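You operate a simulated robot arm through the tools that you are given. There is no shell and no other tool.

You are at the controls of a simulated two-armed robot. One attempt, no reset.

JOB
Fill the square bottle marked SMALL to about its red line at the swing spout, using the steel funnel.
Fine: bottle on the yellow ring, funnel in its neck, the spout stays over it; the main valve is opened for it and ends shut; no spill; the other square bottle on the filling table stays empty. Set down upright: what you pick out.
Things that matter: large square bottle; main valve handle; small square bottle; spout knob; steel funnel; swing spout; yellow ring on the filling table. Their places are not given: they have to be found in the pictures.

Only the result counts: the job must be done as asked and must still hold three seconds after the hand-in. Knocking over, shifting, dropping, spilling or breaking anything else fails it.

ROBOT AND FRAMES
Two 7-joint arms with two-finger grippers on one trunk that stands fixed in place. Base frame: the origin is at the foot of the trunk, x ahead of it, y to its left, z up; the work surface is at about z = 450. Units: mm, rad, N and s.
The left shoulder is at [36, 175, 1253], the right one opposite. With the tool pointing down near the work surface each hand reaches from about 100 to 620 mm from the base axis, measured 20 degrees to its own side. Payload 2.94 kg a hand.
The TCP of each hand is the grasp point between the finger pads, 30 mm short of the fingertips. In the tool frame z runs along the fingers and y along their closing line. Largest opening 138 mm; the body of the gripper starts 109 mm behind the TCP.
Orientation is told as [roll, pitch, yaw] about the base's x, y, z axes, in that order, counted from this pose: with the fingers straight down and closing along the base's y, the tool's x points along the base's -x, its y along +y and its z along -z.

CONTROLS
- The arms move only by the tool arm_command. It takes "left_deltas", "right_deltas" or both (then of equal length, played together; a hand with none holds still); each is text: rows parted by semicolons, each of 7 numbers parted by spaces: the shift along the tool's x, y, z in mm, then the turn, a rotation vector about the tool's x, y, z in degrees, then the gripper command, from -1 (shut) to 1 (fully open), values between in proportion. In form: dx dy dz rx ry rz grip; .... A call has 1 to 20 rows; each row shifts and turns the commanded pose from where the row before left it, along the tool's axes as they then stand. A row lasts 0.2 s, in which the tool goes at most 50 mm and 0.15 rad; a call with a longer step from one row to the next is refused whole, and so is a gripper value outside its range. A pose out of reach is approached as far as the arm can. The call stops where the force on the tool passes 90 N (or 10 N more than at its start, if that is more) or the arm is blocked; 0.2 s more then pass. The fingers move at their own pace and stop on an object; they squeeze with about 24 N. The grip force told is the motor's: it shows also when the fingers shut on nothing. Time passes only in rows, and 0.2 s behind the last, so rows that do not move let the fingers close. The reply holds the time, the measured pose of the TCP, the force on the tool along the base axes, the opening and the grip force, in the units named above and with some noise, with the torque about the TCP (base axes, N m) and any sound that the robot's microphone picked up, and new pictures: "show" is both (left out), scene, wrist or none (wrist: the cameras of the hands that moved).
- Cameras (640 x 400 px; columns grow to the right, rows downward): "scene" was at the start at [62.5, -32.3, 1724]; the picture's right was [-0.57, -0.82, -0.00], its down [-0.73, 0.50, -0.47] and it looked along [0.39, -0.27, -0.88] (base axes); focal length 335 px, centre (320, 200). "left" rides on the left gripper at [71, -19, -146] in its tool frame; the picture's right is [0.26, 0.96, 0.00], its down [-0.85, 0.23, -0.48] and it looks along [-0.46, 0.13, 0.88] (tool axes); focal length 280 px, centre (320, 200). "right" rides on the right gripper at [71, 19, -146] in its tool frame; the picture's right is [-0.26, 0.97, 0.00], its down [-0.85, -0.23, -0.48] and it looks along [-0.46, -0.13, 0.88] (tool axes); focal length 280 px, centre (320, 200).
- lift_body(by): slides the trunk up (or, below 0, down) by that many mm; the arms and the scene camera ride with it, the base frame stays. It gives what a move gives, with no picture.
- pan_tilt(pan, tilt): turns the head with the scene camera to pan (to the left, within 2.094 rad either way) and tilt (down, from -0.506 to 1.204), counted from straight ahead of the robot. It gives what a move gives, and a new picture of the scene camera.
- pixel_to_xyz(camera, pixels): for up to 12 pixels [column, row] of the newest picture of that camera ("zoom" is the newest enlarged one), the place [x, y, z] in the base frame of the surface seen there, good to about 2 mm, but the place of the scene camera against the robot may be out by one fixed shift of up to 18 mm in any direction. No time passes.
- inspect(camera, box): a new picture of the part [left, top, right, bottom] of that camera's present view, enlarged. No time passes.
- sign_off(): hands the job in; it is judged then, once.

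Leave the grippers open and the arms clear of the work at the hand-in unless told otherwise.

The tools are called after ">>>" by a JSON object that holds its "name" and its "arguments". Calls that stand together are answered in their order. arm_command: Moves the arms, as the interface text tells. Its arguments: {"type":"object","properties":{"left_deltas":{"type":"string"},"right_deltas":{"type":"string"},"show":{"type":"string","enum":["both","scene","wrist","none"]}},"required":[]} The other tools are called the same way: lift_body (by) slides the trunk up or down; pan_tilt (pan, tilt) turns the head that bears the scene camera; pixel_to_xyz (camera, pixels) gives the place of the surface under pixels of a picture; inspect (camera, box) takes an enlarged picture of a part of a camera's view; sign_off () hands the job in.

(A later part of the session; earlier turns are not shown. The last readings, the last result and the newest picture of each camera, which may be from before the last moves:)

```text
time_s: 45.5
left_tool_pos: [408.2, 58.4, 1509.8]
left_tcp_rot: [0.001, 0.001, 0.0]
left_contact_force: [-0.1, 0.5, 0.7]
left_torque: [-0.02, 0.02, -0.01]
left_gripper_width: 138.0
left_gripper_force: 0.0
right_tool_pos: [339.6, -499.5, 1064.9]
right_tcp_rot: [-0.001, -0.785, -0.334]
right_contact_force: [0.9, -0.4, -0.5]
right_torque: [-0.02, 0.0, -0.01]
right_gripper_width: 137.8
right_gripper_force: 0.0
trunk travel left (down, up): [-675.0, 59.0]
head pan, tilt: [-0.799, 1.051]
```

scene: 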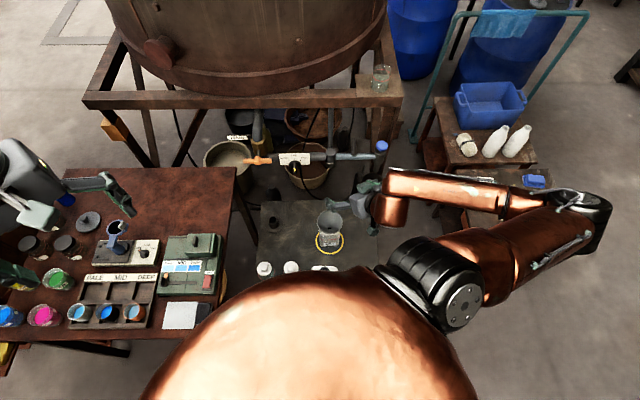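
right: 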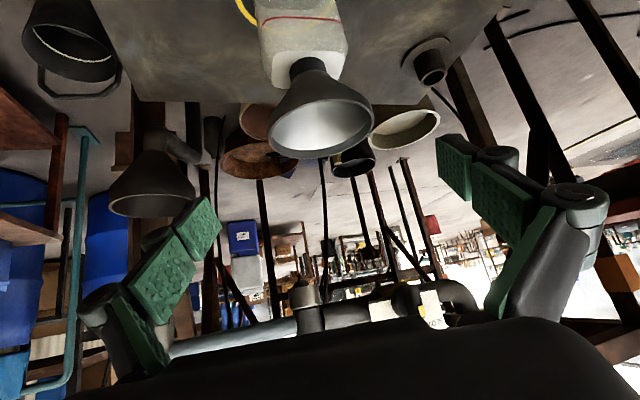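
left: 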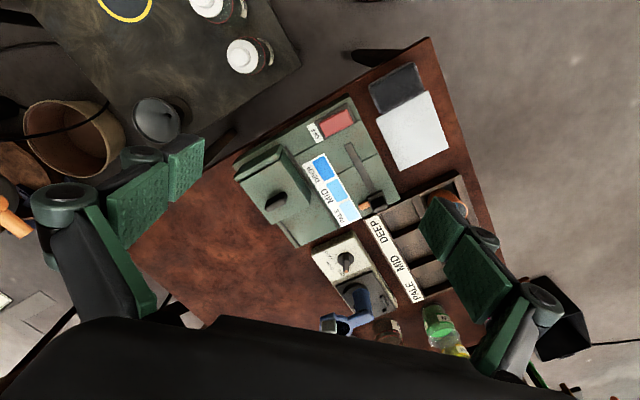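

The funnel centre is (440.5,-532), its rim level at z≈667. Next I'll turn the hand to yaw -50° (keeping the 45° tilt) and move to a stand-off 180 mm back from the blue knob.

>>> {"name": "arm_command", "arguments": {"right_deltas": "0 0 0 5.48 0 5.48 1; 0 0 0 5.48 0 5.48 1; 0 0 0 5.48 0 5.48 1; 0 0 0 5.48 0 5.48 1; -18.3 -20.5 22.1 0 0 0 1; -18.3 -20.5 22.1 0 0 0 1; -18.3 -20.5 22.1 0 0 0 1; -18.3 -20.5 22.1 0 0 0 1; -18.3 -20.5 22.1 0 0 0 1; -18.4 -20.5 22 0 0 0 1; 0 0 0 0 0 0 1", "show": "both"}}

```text
time_s: 47.9
left_tool_pos: [407.8, 58.2, 1510.6]
left_tcp_rot: [0.0, -0.001, -0.001]
left_contact_force: [-0.6, -0.1, 0.3]
left_torque: [0.04, -0.07, 0.01]
left_gripper_width: 138.0
left_gripper_force: 0.1
right_tool_pos: [424.2, -691.8, 1050.2]
right_tcp_rot: [0.0, -0.786, -0.537]
right_contact_force: [0.4, -0.4, 0.0]
right_torque: [-0.01, 0.01, 0.02]
right_gripper_width: 138.2
right_gripper_force: 0.1
right hand out of reach, approached as far as the arm can: row 2, 3, 4
trunk travel left (down, up): [-675.0, 59.0]
head pan, tilt: [-0.799, 1.051]
```

scene: 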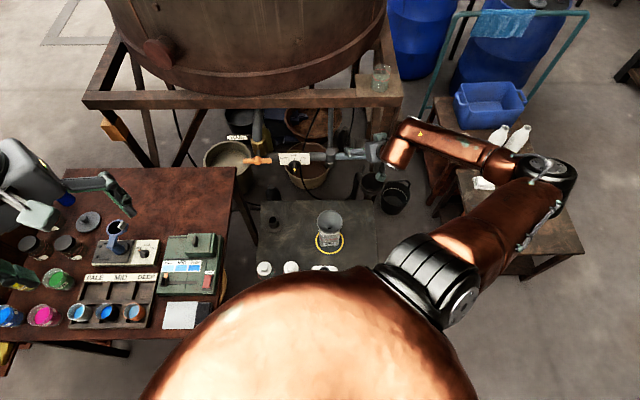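
right: 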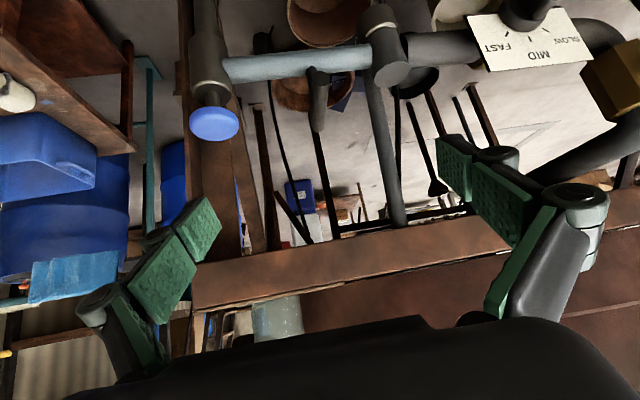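

The yaw turn was only partly reached (now -31°), and the hand is at (424,-692,1050), clear of everything. From here the wrist camera sees the blue knob at (214,123), the cross-bar and the joint. I'll measure them.

>>> {"name": "inspect", "arguments": {"camera": "right", "box": [170, 0, 470, 190]}}

>>> {"name": "pixel_to_xyz", "arguments": {"camera": "right", "pixels": [[214, 127], [191, 120], [238, 120], [214, 112], [214, 140], [210, 85], [205, 30], [320, 72], [318, 125], [318, 100], [385, 55], [300, 62]]}}

>>> {"name": "pixel_to_xyz", "arguments": {"camera": "right", "pixels": [[378, 20], [390, 78], [405, 80], [375, 75], [525, 10], [530, 40], [570, 60], [250, 68], [350, 58], [300, 270], [200, 270], [480, 240]]}}

```text
2.11 times, centred on (320, 95) of right
```

zoom: 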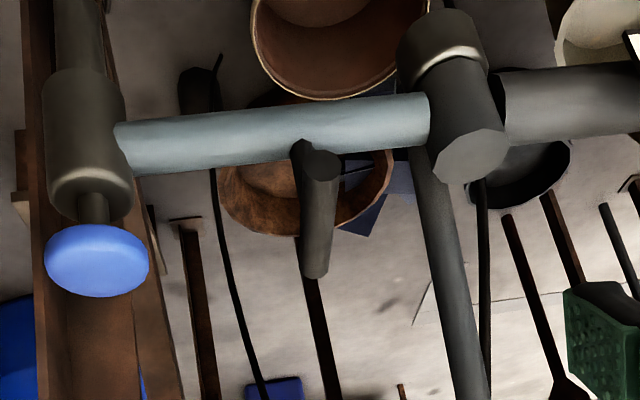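

```text
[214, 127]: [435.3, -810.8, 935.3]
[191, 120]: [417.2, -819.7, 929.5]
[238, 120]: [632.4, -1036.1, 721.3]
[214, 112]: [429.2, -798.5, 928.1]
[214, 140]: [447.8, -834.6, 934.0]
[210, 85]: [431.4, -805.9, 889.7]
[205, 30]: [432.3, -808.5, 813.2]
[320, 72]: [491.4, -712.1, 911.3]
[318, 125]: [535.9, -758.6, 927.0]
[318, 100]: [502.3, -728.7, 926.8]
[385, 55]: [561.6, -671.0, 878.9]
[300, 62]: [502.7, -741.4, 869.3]
```

```text
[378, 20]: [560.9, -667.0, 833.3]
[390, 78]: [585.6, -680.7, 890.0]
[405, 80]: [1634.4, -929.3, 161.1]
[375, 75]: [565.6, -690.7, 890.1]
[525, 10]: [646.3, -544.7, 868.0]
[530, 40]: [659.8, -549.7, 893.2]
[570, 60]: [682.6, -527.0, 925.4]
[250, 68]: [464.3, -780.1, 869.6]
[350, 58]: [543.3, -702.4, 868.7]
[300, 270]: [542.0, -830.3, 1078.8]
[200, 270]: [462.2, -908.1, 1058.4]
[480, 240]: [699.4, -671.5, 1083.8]
```

Knob centre about (436,-811), top z≈935, diameter about 44; joint axis about (580,-676); swing radius about 197. I'll narrow the fingers to about 83 mm and move sideways to the stand-off pose in line with the knob.

>>> {"name": "arm_command", "arguments": {"right_deltas": "9.6 -23.8 -10.3 0 0 0 0.2; 9.6 -23.8 -10.3 0 0 0 0.2; 9.6 -23.8 -10.3 0 0 0 0.2; 9.5 -23.8 -10.2 0 0 0 0.2; 0 0 0 0 0 0 0.2; 0 0 0 0 0 0 0.2", "show": "both"}}

```text
time_s: 49.2
left_tool_pos: [408.2, 58.7, 1510.6]
left_tcp_rot: [-0.001, -0.001, 0.0]
left_contact_force: [0.0, 0.3, 0.4]
left_torque: [0.0, 0.04, -0.05]
left_gripper_width: 138.1
left_gripper_force: 0.1
right_tool_pos: [327.9, -745.9, 1052.0]
right_tcp_rot: [-0.001, -0.787, -0.537]
right_contact_force: [-0.5, -0.5, -0.8]
right_torque: [0.02, 0.0, -0.05]
right_gripper_width: 82.7
right_gripper_force: 0.1
trunk travel left (down, up): [-675.0, 59.0]
head pan, tilt: [-0.799, 1.051]
```

scene: 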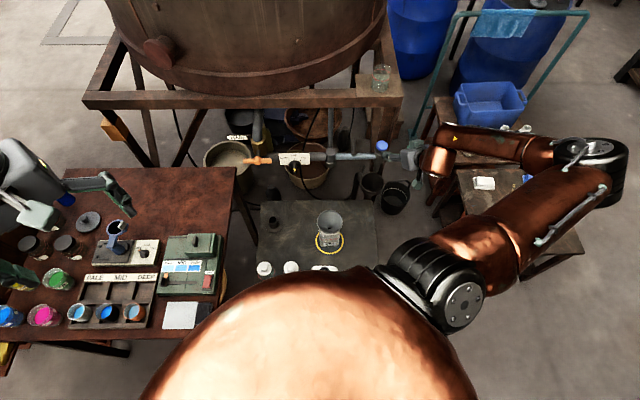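
right: 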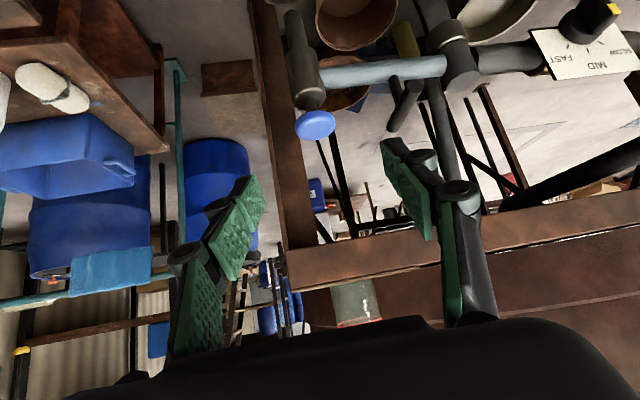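

The knob is now between the fingers at (315,125). I'll refine its centre from this view.

>>> {"name": "pixel_to_xyz", "arguments": {"camera": "right", "pixels": [[315, 126], [296, 124], [334, 124], [315, 112], [315, 138], [305, 135], [326, 135], [311, 100], [305, 60], [303, 118]]}}

>>> {"name": "inspect", "arguments": {"camera": "right", "box": [270, 0, 470, 160]}}

```text
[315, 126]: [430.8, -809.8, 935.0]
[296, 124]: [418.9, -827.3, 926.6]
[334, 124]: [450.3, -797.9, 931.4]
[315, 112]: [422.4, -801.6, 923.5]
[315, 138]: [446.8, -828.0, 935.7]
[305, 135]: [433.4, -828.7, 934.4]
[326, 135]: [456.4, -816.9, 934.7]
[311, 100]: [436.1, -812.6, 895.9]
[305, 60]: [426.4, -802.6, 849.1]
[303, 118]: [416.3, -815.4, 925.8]
```

```text
2.50 times, centred on (370, 80) of right
```

zoom: 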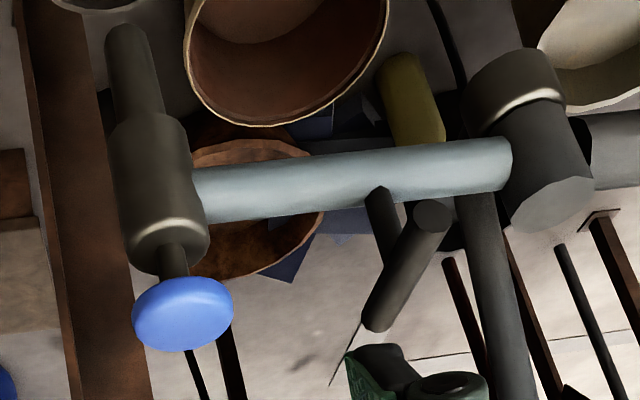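

Knob centre is about (436,-813). I'll advance 179 mm along the tool axis so the knob sits between the pads.

>>> {"name": "arm_command", "arguments": {"right_deltas": "-0.4 -1.2 30 0 0 0 0.2; -0.4 -1.1 35 0 0 0 0.2; 0 0 35 0 0 0 0.2; 0 0 30 0 0 0 0.2; 0 0 25 0 0 0 0.2; 0 0 15 0 0 0 0.2; 0 0 9 0 0 0 0.2; 0 0 0 0 0 0 0.2", "show": "both"}}

>>> {"name": "inspect", "arguments": {"camera": "right", "box": [160, 80, 500, 300]}}

```text
time_s: 51.0
left_tool_pos: [407.5, 58.3, 1509.7]
left_tcp_rot: [0.0, 0.0, 0.001]
left_contact_force: [0.0, 0.9, -0.9]
left_torque: [0.0, 0.0, 0.0]
left_gripper_width: 138.1
left_gripper_force: 0.0
right_tool_pos: [435.5, -813.3, 926.4]
right_tcp_rot: [0.0, -0.785, -0.536]
right_contact_force: [-0.2, 0.4, 1.1]
right_torque: [-0.01, 0.02, 0.01]
right_gripper_width: 82.8
right_gripper_force: 0.0
trunk travel left (down, up): [-675.0, 59.0]
head pan, tilt: [-0.799, 1.051]
```

scene: 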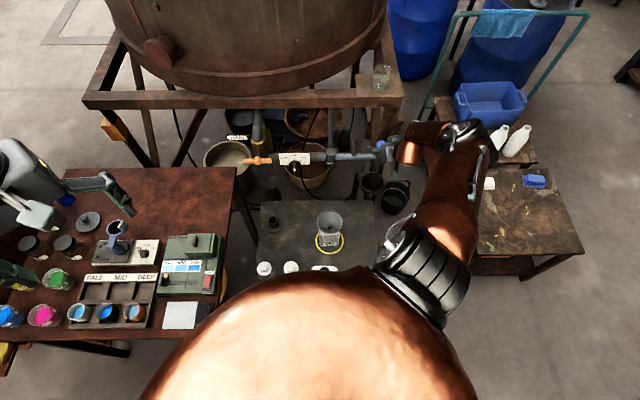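
right: 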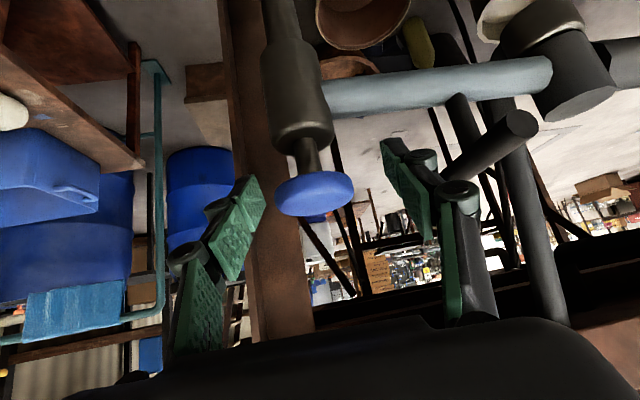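

```text
1.82 times, centred on (330, 190) of right
```

zoom: 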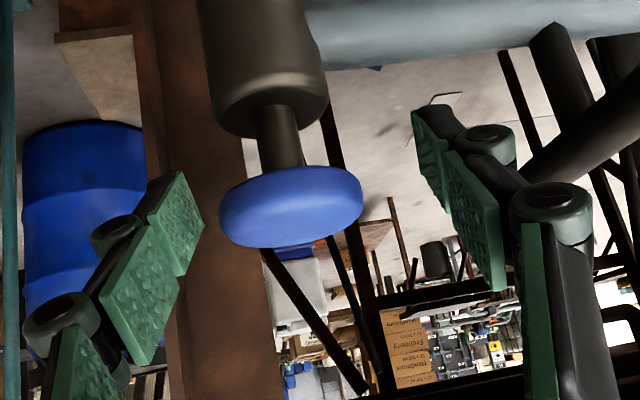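

The knob is well placed between the pads. I'll close on it, then swing the first part of the arc slowly and check the forces.

>>> {"name": "arm_command", "arguments": {"right_deltas": "0 0 0 0 0 0 -1; 0 0 0 0 0 0 -1; 0 0 0 0 0 0 -1; 0 0 0 0 0 0 -1; 0 0 0 0 0 0 -1", "show": "wrist"}}

```text
time_s: 52.2
left_tool_pos: [408.6, 56.0, 1511.4]
left_tcp_rot: [0.0, 0.0, 0.0]
left_contact_force: [-0.7, 0.4, 0.6]
left_torque: [0.0, -0.02, 0.02]
left_gripper_width: 137.9
left_gripper_force: 0.1
right_tool_pos: [432.6, -816.3, 925.6]
right_tcp_rot: [-0.005, -0.783, -0.536]
right_contact_force: [-8.3, -10.9, -0.1]
right_torque: [-0.17, 0.12, -0.28]
right_gripper_width: 45.3
right_gripper_force: 45.2
trunk travel left (down, up): [-675.0, 59.0]
head pan, tilt: [-0.799, 1.051]
```

right: 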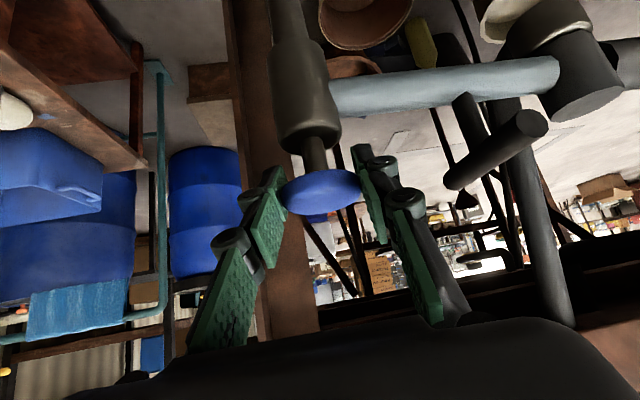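

The grip pulled slightly off (−8,−11 N), so the knob is about 4 mm further out. I'll relieve that and then swing through the first two steps.

>>> {"name": "arm_command", "arguments": {"right_deltas": "0 -4 0 0 0 0 -1; 0 0 0 0 0 0 -1; 8.1 3.9 -8.1 0 0 0 -1; 8.1 4 -8.1 0 0 0 -1; 7.7 5.3 -7.7 0 0 0 -1; 7.7 5.3 -7.7 0 0 0 -1; 0 0 0 0 0 0 -1", "show": "both"}}

```text
time_s: 53.9
left_tool_pos: [406.8, 57.0, 1511.0]
left_tcp_rot: [0.002, -0.002, 0.0]
left_contact_force: [-0.1, -0.2, 0.2]
left_torque: [0.01, -0.04, -0.02]
left_gripper_width: 138.2
left_gripper_force: 0.1
right_tool_pos: [401.7, -780.3, 926.4]
right_tcp_rot: [-0.004, -0.784, -0.536]
right_contact_force: [-13.0, -10.6, 0.8]
right_torque: [-0.2, -0.35, -0.66]
right_gripper_width: 45.2
right_gripper_force: 44.8
trunk travel left (down, up): [-675.0, 59.0]
head pan, tilt: [-0.799, 1.051]
```

scene: 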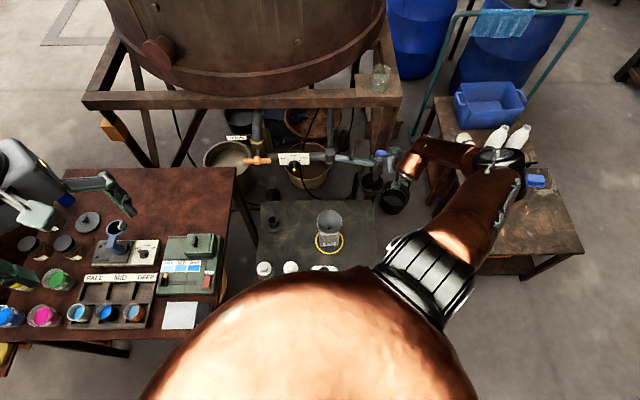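
right: 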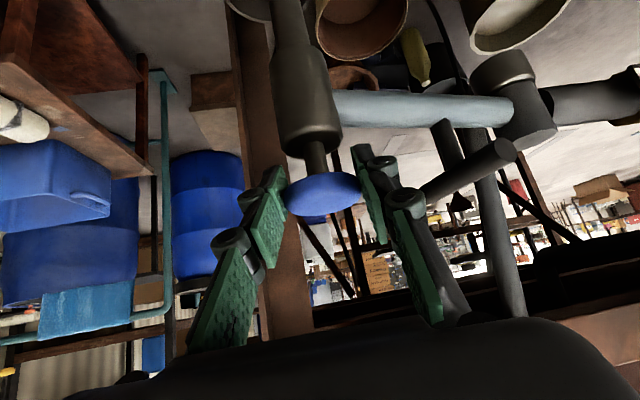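

The spout follows. A steady outward force (about 17 N) shows the real arc is about 5 mm wider than I planned, so I'll correct outward and continue two more steps.

>>> {"name": "arm_command", "arguments": {"right_deltas": "1.7 -4.3 -1.7 0 0 0 -1; 7.4 6.7 -7.4 0 0 0 -1; 7.4 6.7 -7.4 0 0 0 -1; 6.8 7.9 -6.8 0 0 0 -1; 6.8 7.9 -6.8 0 0 0 -1; 0 0 0 0 0 0 -1", "show": "wrist"}}

```text
time_s: 55.2
left_tool_pos: [407.6, 57.8, 1509.5]
left_tcp_rot: [0.0, 0.0, -0.001]
left_contact_force: [-0.3, -0.6, -0.2]
left_torque: [0.0, -0.03, 0.0]
left_gripper_width: 137.8
left_gripper_force: 0.1
right_tool_pos: [379.3, -733.2, 925.6]
right_tcp_rot: [-0.001, -0.784, -0.537]
right_contact_force: [-8.8, -2.4, 0.5]
right_torque: [0.06, -0.16, -0.25]
right_gripper_width: 45.7
right_gripper_force: 45.0
trunk travel left (down, up): [-675.0, 59.0]
head pan, tilt: [-0.799, 1.051]
```

right: 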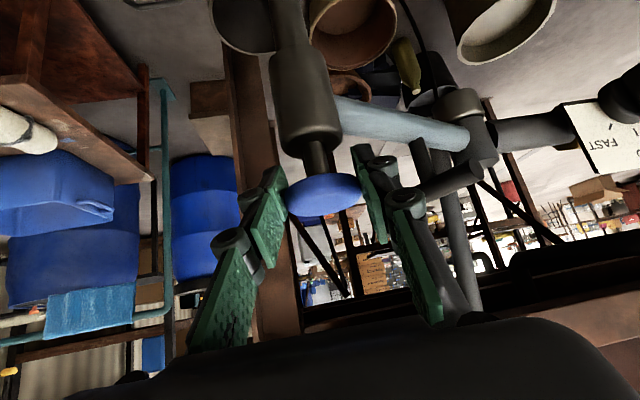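

Going smoothly (9 N left). I'll refine the arc (fit centre about (566,-674), R≈196) and go on.

>>> {"name": "arm_command", "arguments": {"right_deltas": "1.3 -2 -1.3 0 0 0 -1; 6 8.5 -6 0 0 0 -1; 6 8.5 -6 0 0 0 -1; 5.2 9.5 -5.2 0 0 0 -1; 5.2 9.5 -5.2 0 0 0 -1; 4.35 10.3 -4.35 0 0 0 -1; 4.35 10.3 -4.35 0 0 0 -1; 0 0 0 0 0 0 -1", "show": "both"}}

```text
time_s: 57.0
left_tool_pos: [408.6, 58.5, 1510.2]
left_tcp_rot: [0.001, 0.001, 0.001]
left_contact_force: [0.2, -0.7, -0.7]
left_torque: [-0.02, 0.0, -0.01]
left_gripper_width: 137.7
left_gripper_force: 0.2
right_tool_pos: [370.2, -663.2, 926.4]
right_tcp_rot: [-0.001, -0.785, -0.535]
right_contact_force: [-3.3, -3.7, 0.1]
right_torque: [-0.05, -0.19, -0.49]
right_gripper_width: 45.7
right_gripper_force: 44.9
trunk travel left (down, up): [-675.0, 59.0]
head pan, tilt: [-0.799, 1.051]
```

scene: 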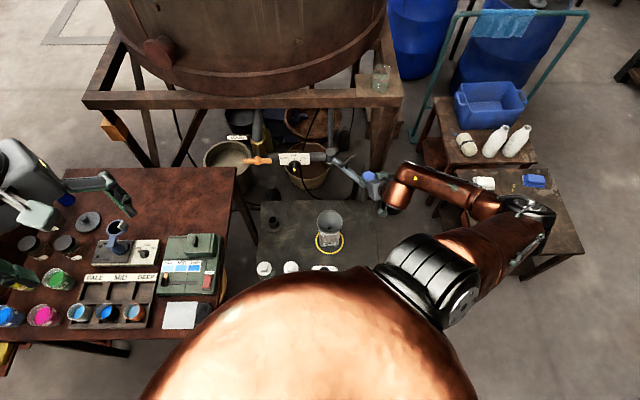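
right: 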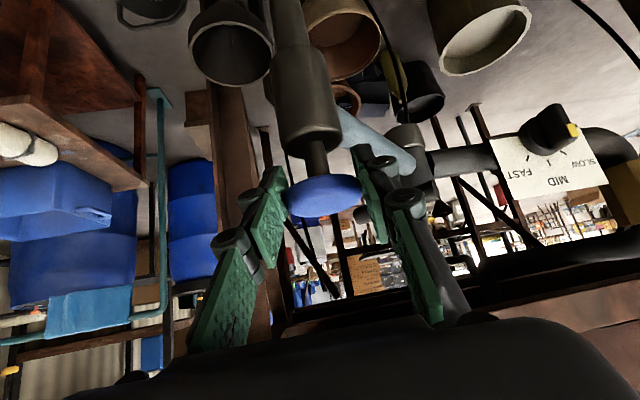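

The forces are low now. I'll continue along the arc.

>>> {"name": "arm_command", "arguments": {"right_deltas": "3.4 11 -3.4 0 0 0 -1; 3.4 11 -3.4 0 0 0 -1; 2.4 11.5 -2.4 0 0 0 -1; 2.4 11.5 -2.4 0 0 0 -1; 1.4 11.9 -1.4 0 0 0 -1; 1.4 11.9 -1.4 0 0 0 -1; 0 0 0 0 0 0 -1", "show": "both"}}

```text
time_s: 58.6
left_tool_pos: [408.8, 57.8, 1510.4]
left_tcp_rot: [-0.001, 0.0, 0.0]
left_contact_force: [0.1, 0.4, 0.0]
left_torque: [0.01, -0.03, -0.01]
left_gripper_width: 138.0
left_gripper_force: 0.0
right_tool_pos: [387.9, -595.3, 926.4]
right_tcp_rot: [0.0, -0.786, -0.537]
right_contact_force: [-2.8, -2.4, 0.6]
right_torque: [-0.04, -0.07, -0.66]
right_gripper_width: 45.1
right_gripper_force: 45.0
trunk travel left (down, up): [-675.0, 59.0]
head pan, tilt: [-0.799, 1.051]
```

scene: 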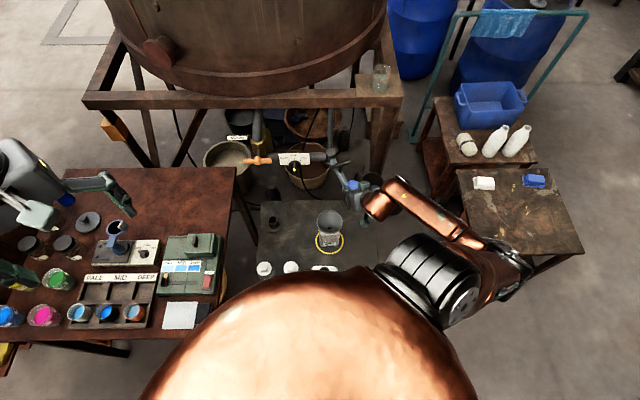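
right: 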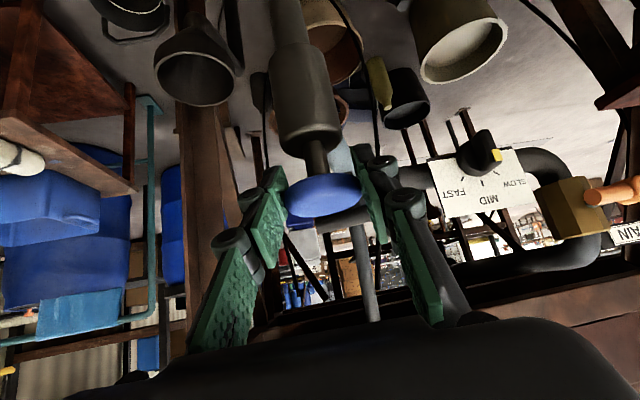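

Good, nearly there. Next come the last three steps, slowly, to bring the nozzle over the funnel.

>>> {"name": "arm_command", "arguments": {"right_deltas": "0.4 12 -0.4 0 0 0 -1; 0.4 12 -0.4 0 0 0 -1; -0.7 12 0.7 0 0 0 -1; -0.7 12 0.7 0 0 0 -1; -1.7 11.8 1.7 0 0 0 -1; -1.7 11.8 1.7 0 0 0 -1; 0 0 0 0 0 0 -1; 0 0 0 0 0 0 -1", "show": "both"}}

>>> {"name": "inspect", "arguments": {"camera": "scene", "box": [270, 130, 430, 270]}}

```text
time_s: 60.5
left_tool_pos: [408.9, 58.4, 1510.0]
left_tcp_rot: [0.001, 0.0, 0.003]
left_contact_force: [-0.3, 0.1, 0.2]
left_torque: [-0.02, -0.01, 0.01]
left_gripper_width: 138.0
left_gripper_force: 0.0
right_tool_pos: [413.1, -554.2, 927.4]
right_tcp_rot: [0.002, -0.785, -0.535]
right_contact_force: [3.0, 0.1, -0.8]
right_torque: [0.03, -0.14, 0.36]
right_gripper_width: 45.0
right_gripper_force: 44.9
right hand out of reach, approached as far as the arm can: row 5, 6
trunk travel left (down, up): [-675.0, 59.0]
head pan, tilt: [-0.799, 1.051]
```

scene: 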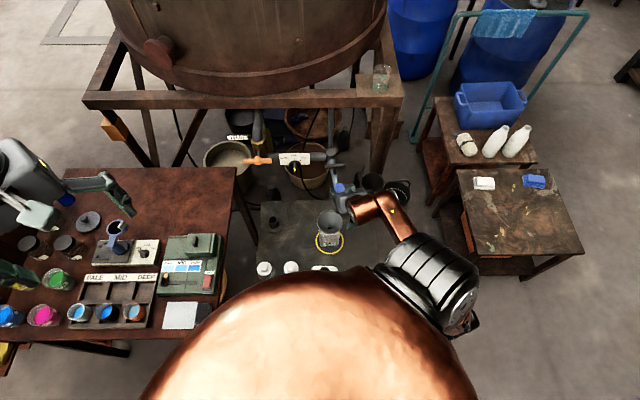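
right: 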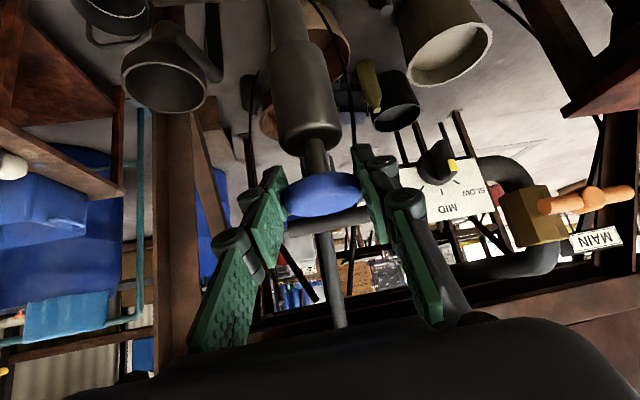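

```text
2.86 times, centred on (350, 200) of scene
```

zoom: 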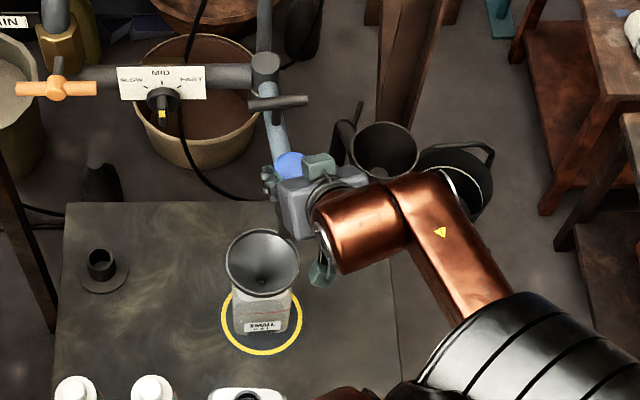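

The arm reached its limit at (413,-554). I'll measure where the nozzle really is relative to the funnel.

>>> {"name": "pixel_to_xyz", "arguments": {"camera": "right", "pixels": [[323, 196], [305, 195], [340, 195], [316, 150], [306, 100], [300, 70], [290, 20], [287, 5], [272, 100], [340, 100], [323, 182], [323, 210]]}}

>>> {"name": "pixel_to_xyz", "arguments": {"camera": "scene", "pixels": [[340, 187], [342, 184], [338, 191], [331, 150], [334, 169], [328, 152], [342, 214], [330, 217], [353, 217], [341, 209], [343, 229], [343, 231]]}}

>>> {"name": "inspect", "arguments": {"camera": "scene", "box": [310, 140, 370, 200]}}

```text
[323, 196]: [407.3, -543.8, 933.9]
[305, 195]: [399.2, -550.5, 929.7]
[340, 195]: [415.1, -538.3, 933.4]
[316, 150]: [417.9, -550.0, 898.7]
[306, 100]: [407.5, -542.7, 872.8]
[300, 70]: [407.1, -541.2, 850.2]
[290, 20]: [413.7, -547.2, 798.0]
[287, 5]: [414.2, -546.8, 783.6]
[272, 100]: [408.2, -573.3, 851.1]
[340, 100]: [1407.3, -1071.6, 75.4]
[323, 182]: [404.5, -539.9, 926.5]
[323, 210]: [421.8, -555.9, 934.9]
```

```text
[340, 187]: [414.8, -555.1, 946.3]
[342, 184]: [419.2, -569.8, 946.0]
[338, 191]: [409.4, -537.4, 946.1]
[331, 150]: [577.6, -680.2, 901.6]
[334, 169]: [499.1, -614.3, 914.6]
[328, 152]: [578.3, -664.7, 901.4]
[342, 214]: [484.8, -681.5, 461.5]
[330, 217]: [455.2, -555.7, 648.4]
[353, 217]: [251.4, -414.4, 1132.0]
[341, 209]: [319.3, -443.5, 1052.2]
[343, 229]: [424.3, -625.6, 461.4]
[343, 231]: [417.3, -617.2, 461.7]
```

```text
6.67 times, centred on (340, 170) of scene
```

zoom: 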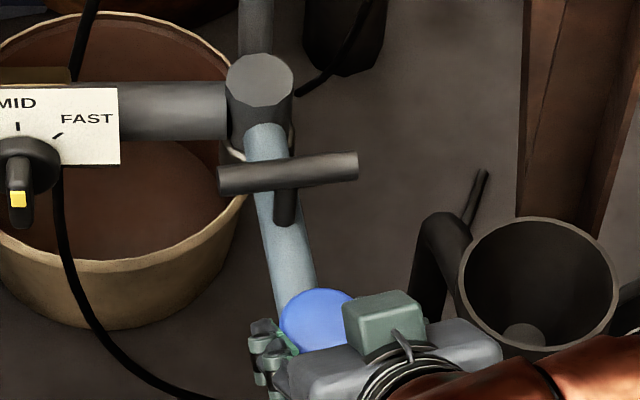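

The nozzle axis is at about (420,-553), 29 mm short of the funnel centre. I'll open the fingers, turn the hand to about yaw -17° around the knob, which suits this spot better, and look.

>>> {"name": "arm_command", "arguments": {"right_deltas": "0 0 0 0 0 0 0.2; 0 0 0 0 0 0 0.2; 0 0 0 0 0 0 0.2; 0 0 0 -3.5 0 -3.5 0.2; 0 0 0 -3.5 0 -3.5 0.2; 0 0 0 -3 0 -3 0.2; 0 0 0 0 0 0 0.2", "show": "both"}}

>>> {"name": "inspect", "arguments": {"camera": "right", "box": [180, 0, 480, 260]}}

```text
time_s: 62.0
left_tool_pos: [408.9, 58.3, 1509.0]
left_tcp_rot: [0.002, 0.0, 0.001]
left_contact_force: [0.4, 0.6, -0.1]
left_torque: [-0.01, -0.05, -0.03]
left_gripper_width: 137.9
left_gripper_force: 0.2
right_tool_pos: [410.9, -554.6, 926.1]
right_tcp_rot: [0.001, -0.784, -0.29]
right_contact_force: [1.3, -0.7, 0.4]
right_torque: [0.03, -0.02, 0.02]
right_gripper_width: 82.9
right_gripper_force: 0.0
trunk travel left (down, up): [-675.0, 59.0]
head pan, tilt: [-0.799, 1.051]
```

scene: 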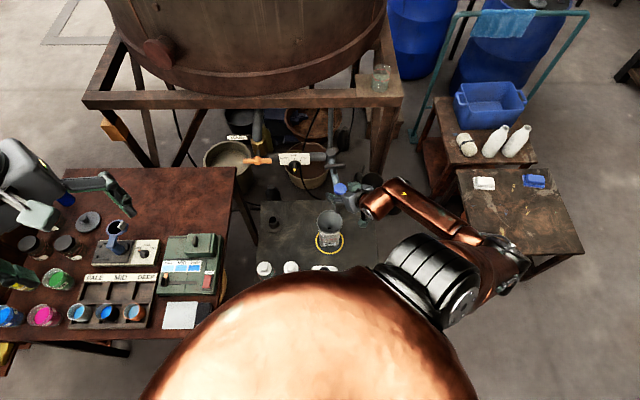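
right: 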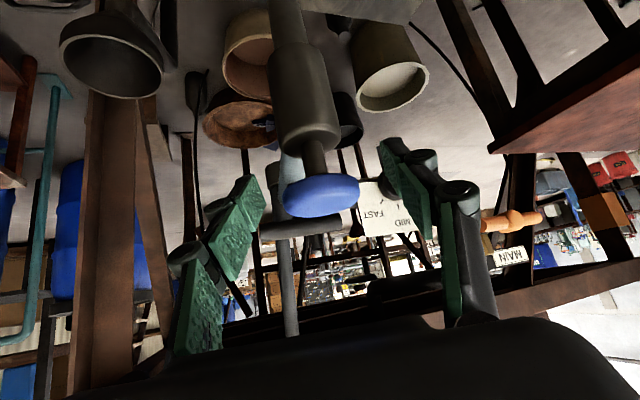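

```text
1.54 times, centred on (330, 130) of right
```

zoom: 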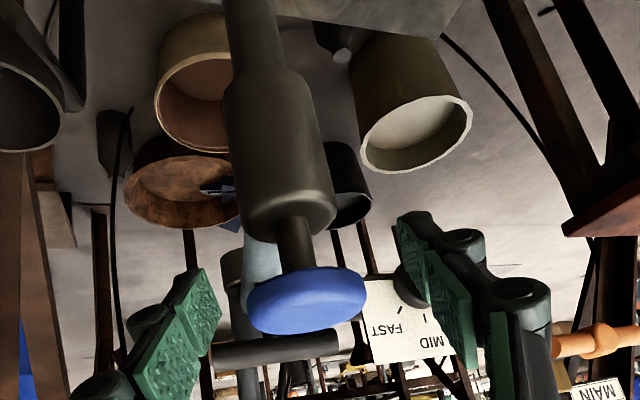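

The spout stayed put when released. I'll centre, close again, and swing the last 8°.

>>> {"name": "arm_command", "arguments": {"right_deltas": "0 4 0 0 0 0 0.2; 0 0 0 0 0 0 -1; 0 0 0 0 0 0 -1; 0 0 0 0 0 0 -1; -2.1 6.9 2.1 0 0 0 -1; -2.1 6.9 2.1 0 0 0 -1; -2.4 6.7 2.4 0 0 0 -1; -2.4 6.7 2.4 0 0 0 -1; 0 0 0 0 0 0 -1; 0 0 0 0 0 0 -1", "show": "both"}}

>>> {"name": "inspect", "arguments": {"camera": "scene", "box": [270, 130, 430, 270]}}

```text
time_s: 64.2
left_tool_pos: [404.9, 55.5, 1510.4]
left_tcp_rot: [0.003, 0.0, -0.001]
left_contact_force: [0.3, -0.5, 0.2]
left_torque: [-0.01, 0.01, -0.02]
left_gripper_width: 138.0
left_gripper_force: 0.1
right_tool_pos: [428.5, -533.6, 923.7]
right_tcp_rot: [-0.007, -0.78, -0.289]
right_contact_force: [-26.7, -28.7, 2.6]
right_torque: [-0.75, -0.26, -0.78]
right_gripper_width: 45.4
right_gripper_force: 44.9
trunk travel left (down, up): [-675.0, 59.0]
head pan, tilt: [-0.799, 1.051]
```

scene: 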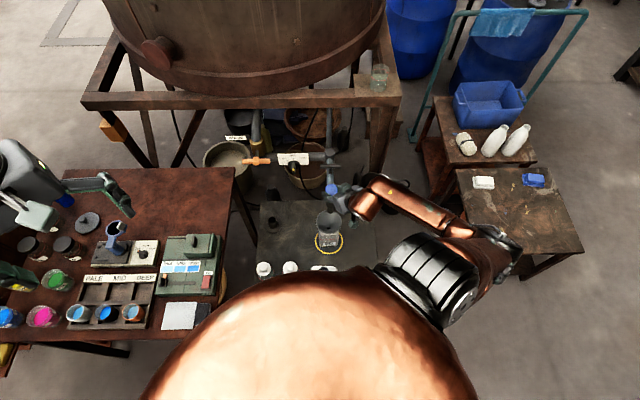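
right: 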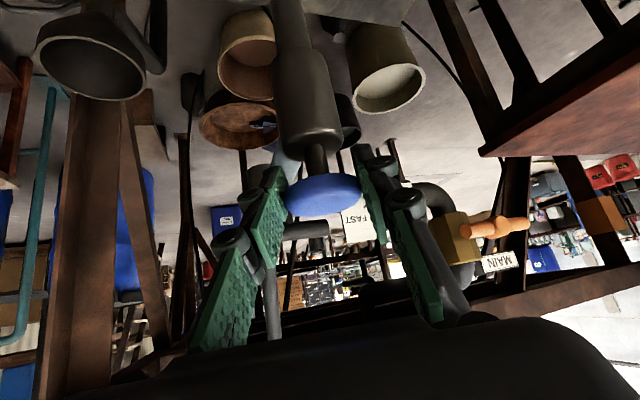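

```text
2.86 times, centred on (350, 200) of scene
```

zoom: 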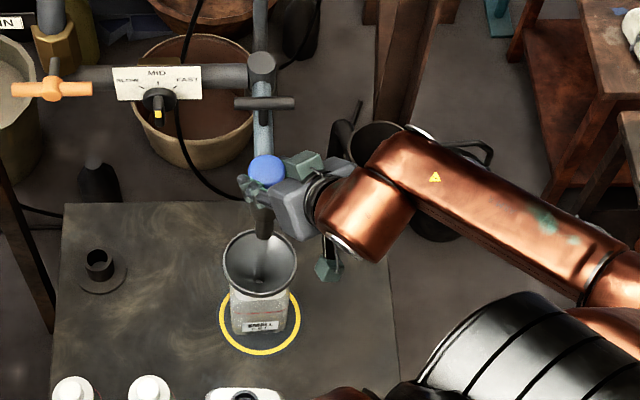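

A 39 N push-back along the swing shows the spout has reached a stop, right over the funnel. I'll ease the load off, open the fingers and check it stays.

>>> {"name": "arm_command", "arguments": {"right_deltas": "0.7 -3 -0.7 0 0 0 -1; 0.6 -3 -0.6 0 0 0 -1; 0 0 0 0 0 0 -1; 0 0 0 0 0 0 0.2; 0 0 0 0 0 0 0.2; 0 0 0 0 0 0 0.2", "show": "both"}}

>>> {"name": "inspect", "arguments": {"camera": "scene", "box": [300, 130, 380, 260]}}

>>> {"name": "pixel_to_xyz", "arguments": {"camera": "right", "pixels": [[318, 196], [303, 90], [290, 20], [289, 8], [285, 3], [316, 150]]}}

```text
time_s: 65.7
left_tool_pos: [409.1, 57.7, 1510.0]
left_tcp_rot: [0.001, -0.001, 0.003]
left_contact_force: [-0.3, -0.7, 0.4]
left_torque: [0.0, 0.0, 0.0]
left_gripper_width: 138.0
left_gripper_force: 0.0
right_tool_pos: [429.9, -532.9, 926.7]
right_tcp_rot: [0.0, -0.784, -0.29]
right_contact_force: [-0.2, -0.9, 0.0]
right_torque: [-0.04, -0.01, 0.01]
right_gripper_width: 82.7
right_gripper_force: 0.0
trunk travel left (down, up): [-675.0, 59.0]
head pan, tilt: [-0.799, 1.051]
```

scene: 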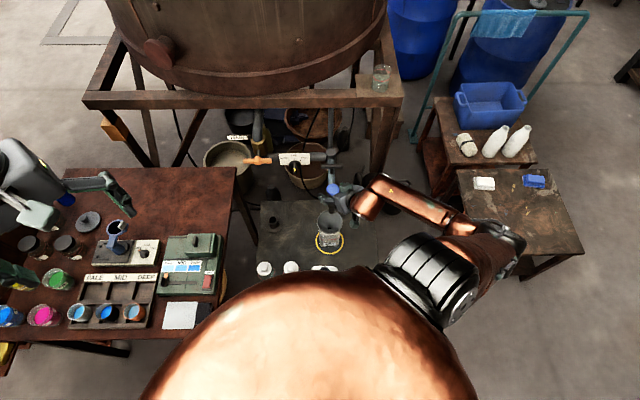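
right: 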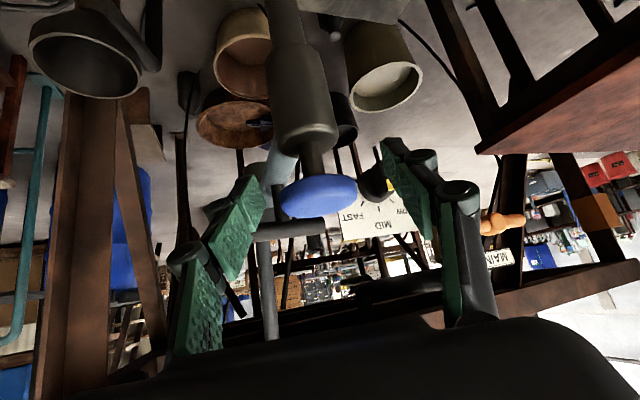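

```text
3.08 times, centred on (340, 195) of scene
```

zoom: 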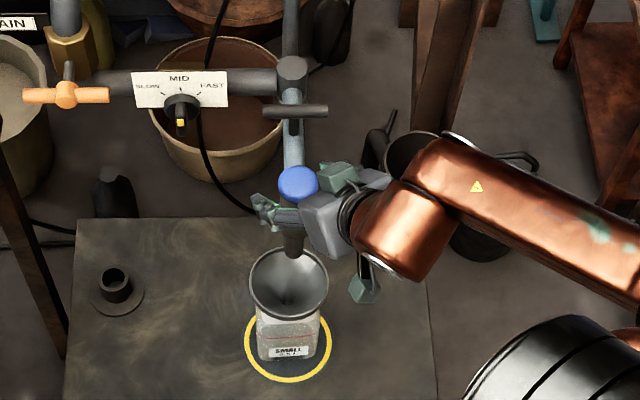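

```text
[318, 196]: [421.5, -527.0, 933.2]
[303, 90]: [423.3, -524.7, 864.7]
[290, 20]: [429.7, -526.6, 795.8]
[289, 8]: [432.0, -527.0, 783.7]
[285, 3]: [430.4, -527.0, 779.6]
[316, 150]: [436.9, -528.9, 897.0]
```

The nozzle axis is now at about (440,-530), right over the funnel centre (440.5,-532), and it stays. I'll back the hand straight out along the tool axis.

>>> {"name": "arm_command", "arguments": {"right_deltas": "0 0 -15 0 0 0 0.2; 0 0 -30 0 0 0 0.2; 0 0 -35 0 0 0 0.2; 0 0 -35 0 0 0 0.2; 0 0 -25 0 0 0 0.2; 0 0 0 0 0 0 0.2", "show": "both"}}

>>> {"name": "inspect", "arguments": {"camera": "scene", "box": [300, 130, 380, 260]}}

```text
time_s: 67.0
left_tool_pos: [408.7, 57.8, 1509.2]
left_tcp_rot: [-0.002, 0.001, 0.001]
left_contact_force: [0.4, -0.4, -0.5]
left_torque: [0.04, -0.01, -0.01]
left_gripper_width: 137.8
left_gripper_force: 0.1
right_tool_pos: [334.6, -504.0, 1024.9]
right_tcp_rot: [-0.002, -0.786, -0.29]
right_contact_force: [0.4, -0.5, 0.4]
right_torque: [0.0, 0.03, 0.03]
right_gripper_width: 82.9
right_gripper_force: 0.0
trunk travel left (down, up): [-675.0, 59.0]
head pan, tilt: [-0.799, 1.051]
```

scene: 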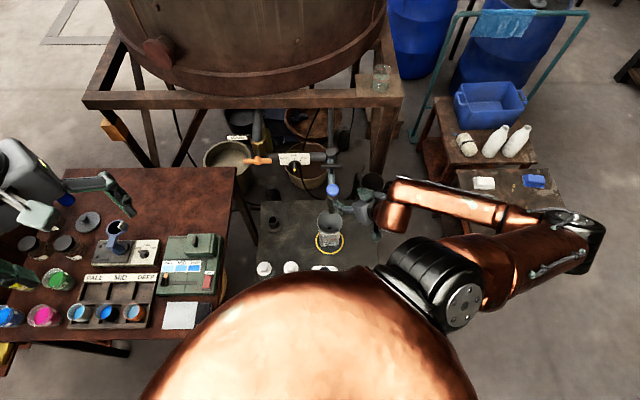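
right: 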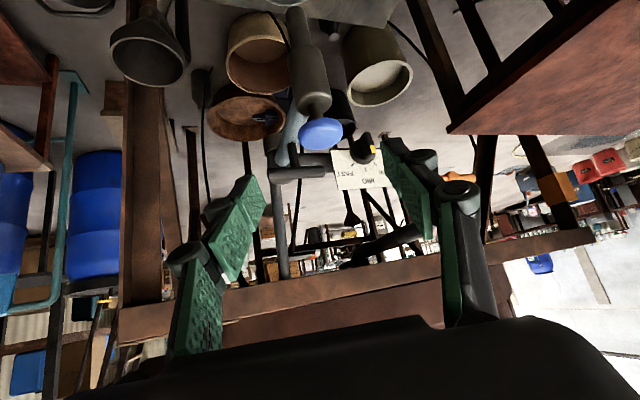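

```text
3.08 times, centred on (340, 195) of scene
```

zoom: 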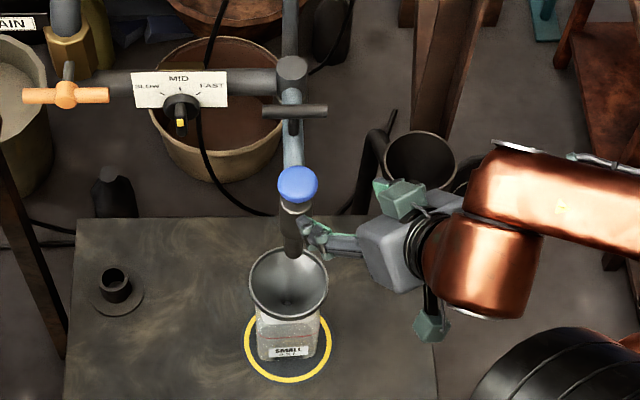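

The spout stays put over the funnel. Next is the main valve. I'll move the right hand clear of the spout, then level the fingers to horizontal and aim them along the valve stem (yaw -45°).

>>> {"name": "arm_command", "arguments": {"right_deltas": "-12.1 28.3 19.1 0 0 0 0.2; -12.1 28.3 19.1 0 0 0 0.2; -12.1 28.3 19.1 0 0 0 0.2; -12 28.3 19.2 0 0 0 0.2; -12 28.2 19.2 0 0 0 0.2; 0 0 0 0 -7.5 0 0.2; 0 0 0 0 -7.5 0 0.2; 0 0 0 0 -7.5 0 0.2; 0 0 0 0 -7.5 0 0.2; 0 0 0 0 -7.5 0 0.2; 0 0 0 0 -7.5 0 0.2; 0 0 0 0 0 0 0.2", "show": "both"}}

```text
time_s: 69.7
left_tool_pos: [408.5, 57.5, 1509.7]
left_tcp_rot: [0.0, -0.001, 0.0]
left_contact_force: [-0.5, -0.3, 0.0]
left_torque: [-0.01, -0.01, 0.03]
left_gripper_width: 137.9
left_gripper_force: 0.0
right_tool_pos: [434.6, -463.7, 1004.8]
right_tcp_rot: [0.079, -1.367, -0.352]
right_contact_force: [-0.2, 0.3, -0.1]
right_torque: [0.0, -0.01, -0.01]
right_gripper_width: 82.7
right_gripper_force: 0.1
right hand out of reach, approached as far as the arm can: row 4, 5, 6, 7, 8, 9, 10, 11
trunk travel left (down, up): [-675.0, 59.0]
head pan, tilt: [-0.799, 1.051]
```

scene: 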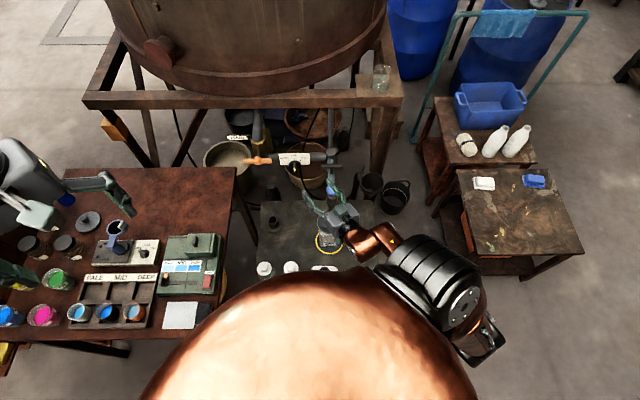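
right: 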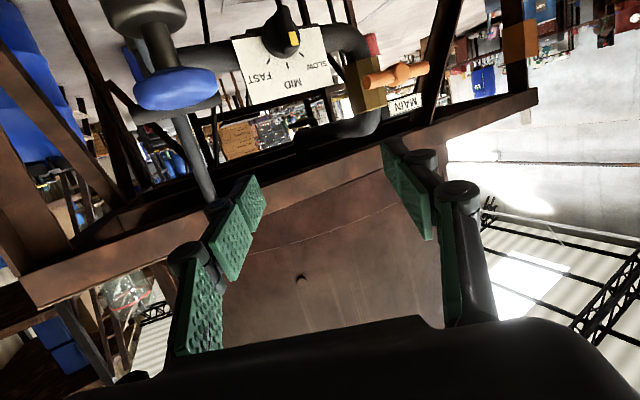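

The right arm can't take that horizontal pose here. By geometry, the left arm suits the valve axis (heading -45°) much better. I'll retreat the right hand the way it came, go back to a downward-tilted pose, and then park it.

>>> {"name": "arm_command", "arguments": {"right_deltas": "0 0 -25 0 0 0 0.2; 0 0 -30 0 0 0 0.2; 0 0 0 0 7.5 0 0.2; 0 0 0 0 7.5 0 0.2; 0 0 0 0 7.5 0 0.2; 0 0 0 0 7.5 0 0.2; 0 0 0 0 7.5 0 0.2; 0 0 0 0 7.5 0 0.2; 0 0 0 0 0 0 0.2", "show": "both"}}

```text
time_s: 71.7
left_tool_pos: [406.5, 58.4, 1510.7]
left_tcp_rot: [0.0, -0.001, 0.0]
left_contact_force: [0.9, 0.6, 0.5]
left_torque: [-0.01, -0.04, 0.0]
left_gripper_width: 137.8
left_gripper_force: 0.1
right_tool_pos: [381.0, -447.8, 1017.3]
right_tcp_rot: [0.01, -0.584, -0.286]
right_contact_force: [-0.3, 1.0, -0.4]
right_torque: [-0.04, -0.01, -0.02]
right_gripper_width: 82.8
right_gripper_force: 0.1
trunk travel left (down, up): [-675.0, 59.0]
head pan, tilt: [-0.799, 1.051]
```

scene: 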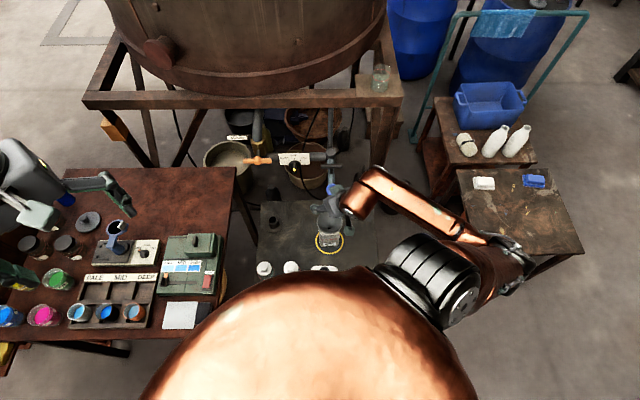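
right: 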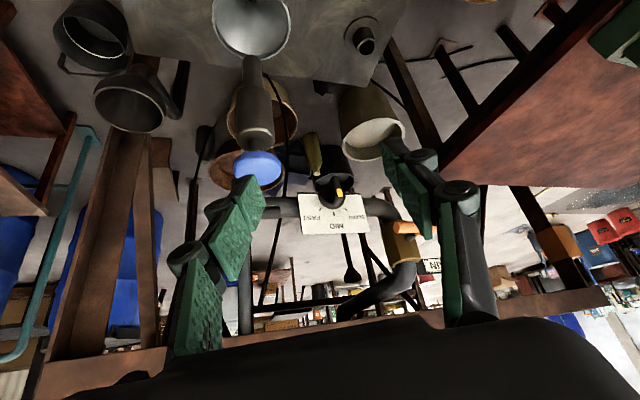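

Good, the pose recovered. From here the wrist camera sees the nozzle over the funnel and part of the valve. I'll zoom in on the plate and the nozzle.

>>> {"name": "inspect", "arguments": {"camera": "right", "box": [200, 0, 310, 80]}}

>>> {"name": "inspect", "arguments": {"camera": "right", "box": [290, 160, 450, 290]}}

>>> {"name": "pixel_to_xyz", "arguments": {"camera": "right", "pixels": [[405, 228], [398, 227], [411, 229], [336, 190], [340, 197], [324, 186], [420, 240], [248, 60], [251, 75], [255, 110]]}}

```text
5.00 times, centred on (255, 40) of right
```

zoom: 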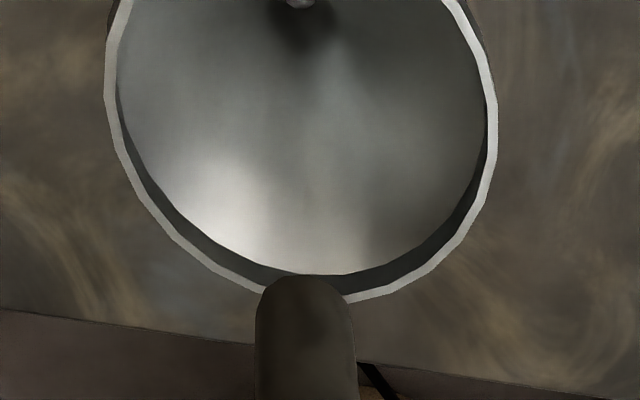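

```text
3.08 times, centred on (370, 225) of right
```

zoom: 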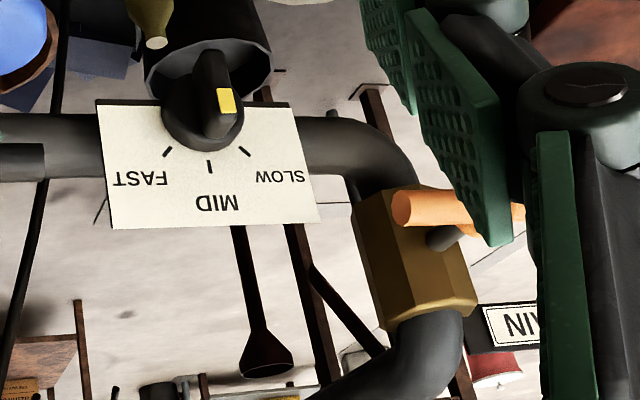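

```text
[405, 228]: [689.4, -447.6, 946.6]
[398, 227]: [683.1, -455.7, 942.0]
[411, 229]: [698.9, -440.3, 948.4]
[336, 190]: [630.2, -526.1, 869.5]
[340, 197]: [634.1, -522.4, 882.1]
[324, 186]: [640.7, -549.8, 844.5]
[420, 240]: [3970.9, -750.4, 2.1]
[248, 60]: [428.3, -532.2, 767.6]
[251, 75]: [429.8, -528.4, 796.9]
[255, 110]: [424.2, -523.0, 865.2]
```

Everything below looks right: the nozzle is above the middle of the funnel. Now I'll make the right hand vertical and park it up and back on the right side.

>>> {"name": "arm_command", "arguments": {"right_deltas": "0 0 -10 0 7.5 0 0.2; 0 0 -10 0 7.5 0 0.2; 0 0 -10 0 7.5 0 0.2; 0 0 -10 0 7.5 0 0.2; 0 0 -10 0 3.5 0 0.2; 10.4 -16 -30 0 0 0 0.2; 10.4 -16 -30 0 0 0 0.2; 10.4 -16 -30 0 0 0 0.2; 10.4 -16 -30 0 0 0 0.2; 10.4 -16 -30 0 0 0 0.2; 10.4 -16 -30 0 0 0 0.2; 10.4 -16 -30 0 0 0 0.2; 10.4 -16 -30 0 0 0 0.2; 10.4 -16 -23 0 0 0 0.2; 0 0 0 0 0 0 0.2", "show": "scene"}}

```text
time_s: 74.8
left_tool_pos: [409.5, 57.2, 1510.7]
left_tcp_rot: [0.0, 0.001, -0.001]
left_contact_force: [0.5, -0.3, 0.4]
left_torque: [0.0, 0.0, 0.01]
left_gripper_width: 137.8
left_gripper_force: 0.1
right_tool_pos: [237.5, -559.2, 1325.8]
right_tcp_rot: [0.008, 0.0, -0.282]
right_contact_force: [-0.7, 0.3, -0.6]
right_torque: [-0.01, 0.02, 0.02]
right_gripper_width: 82.8
right_gripper_force: 0.1
trunk travel left (down, up): [-675.0, 59.0]
head pan, tilt: [-0.799, 1.051]
```

scene: 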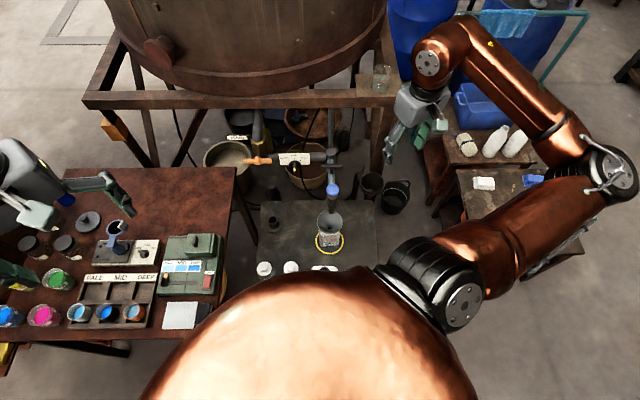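

The right arm is parked. I'll lower the trunk 450 mm, which brings the right hand to about z 876 and the left to about z 1060, both clear, and look again.

>>> {"name": "lift_body", "arguments": {"by": -430}}

>>> {"name": "pan_tilt", "arguments": {"pan": -0.75, "tilt": 0.95}}

>>> {"name": "inspect", "arguments": {"camera": "scene", "box": [320, 60, 440, 290]}}

```text
refused: -430 is not a number from -400 to 400
```

```text
time_s: 75.5
left_tool_pos: [408.5, 58.0, 1510.2]
left_tcp_rot: [-0.001, -0.002, 0.0]
left_contact_force: [-0.1, -0.6, 0.4]
left_torque: [0.01, 0.0, 0.01]
left_gripper_width: 138.1
left_gripper_force: 0.1
right_tool_pos: [236.6, -558.9, 1325.0]
right_tcp_rot: [0.009, 0.001, -0.282]
right_contact_force: [0.0, -0.4, 0.0]
right_torque: [0.0, -0.01, 0.06]
right_gripper_width: 82.9
right_gripper_force: 0.1
trunk travel left (down, up): [-675.0, 59.0]
head pan, tilt: [-0.75, 0.949]
```

scene: 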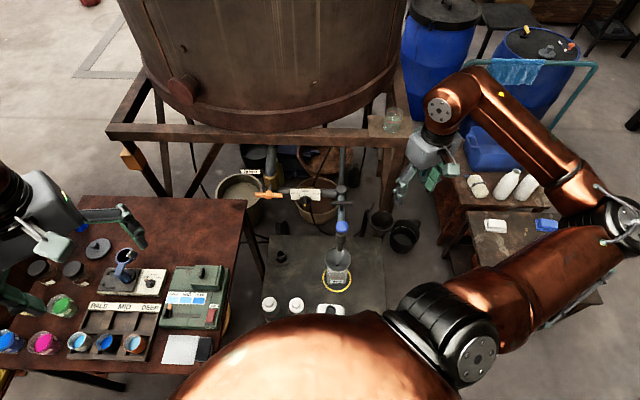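

```text
1.74 times, centred on (380, 175) of scene
```

zoom: 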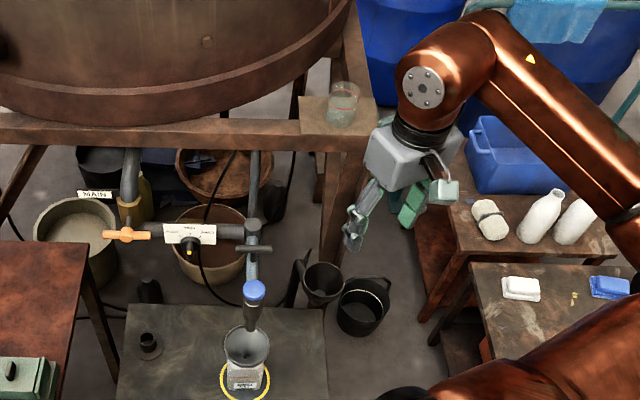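

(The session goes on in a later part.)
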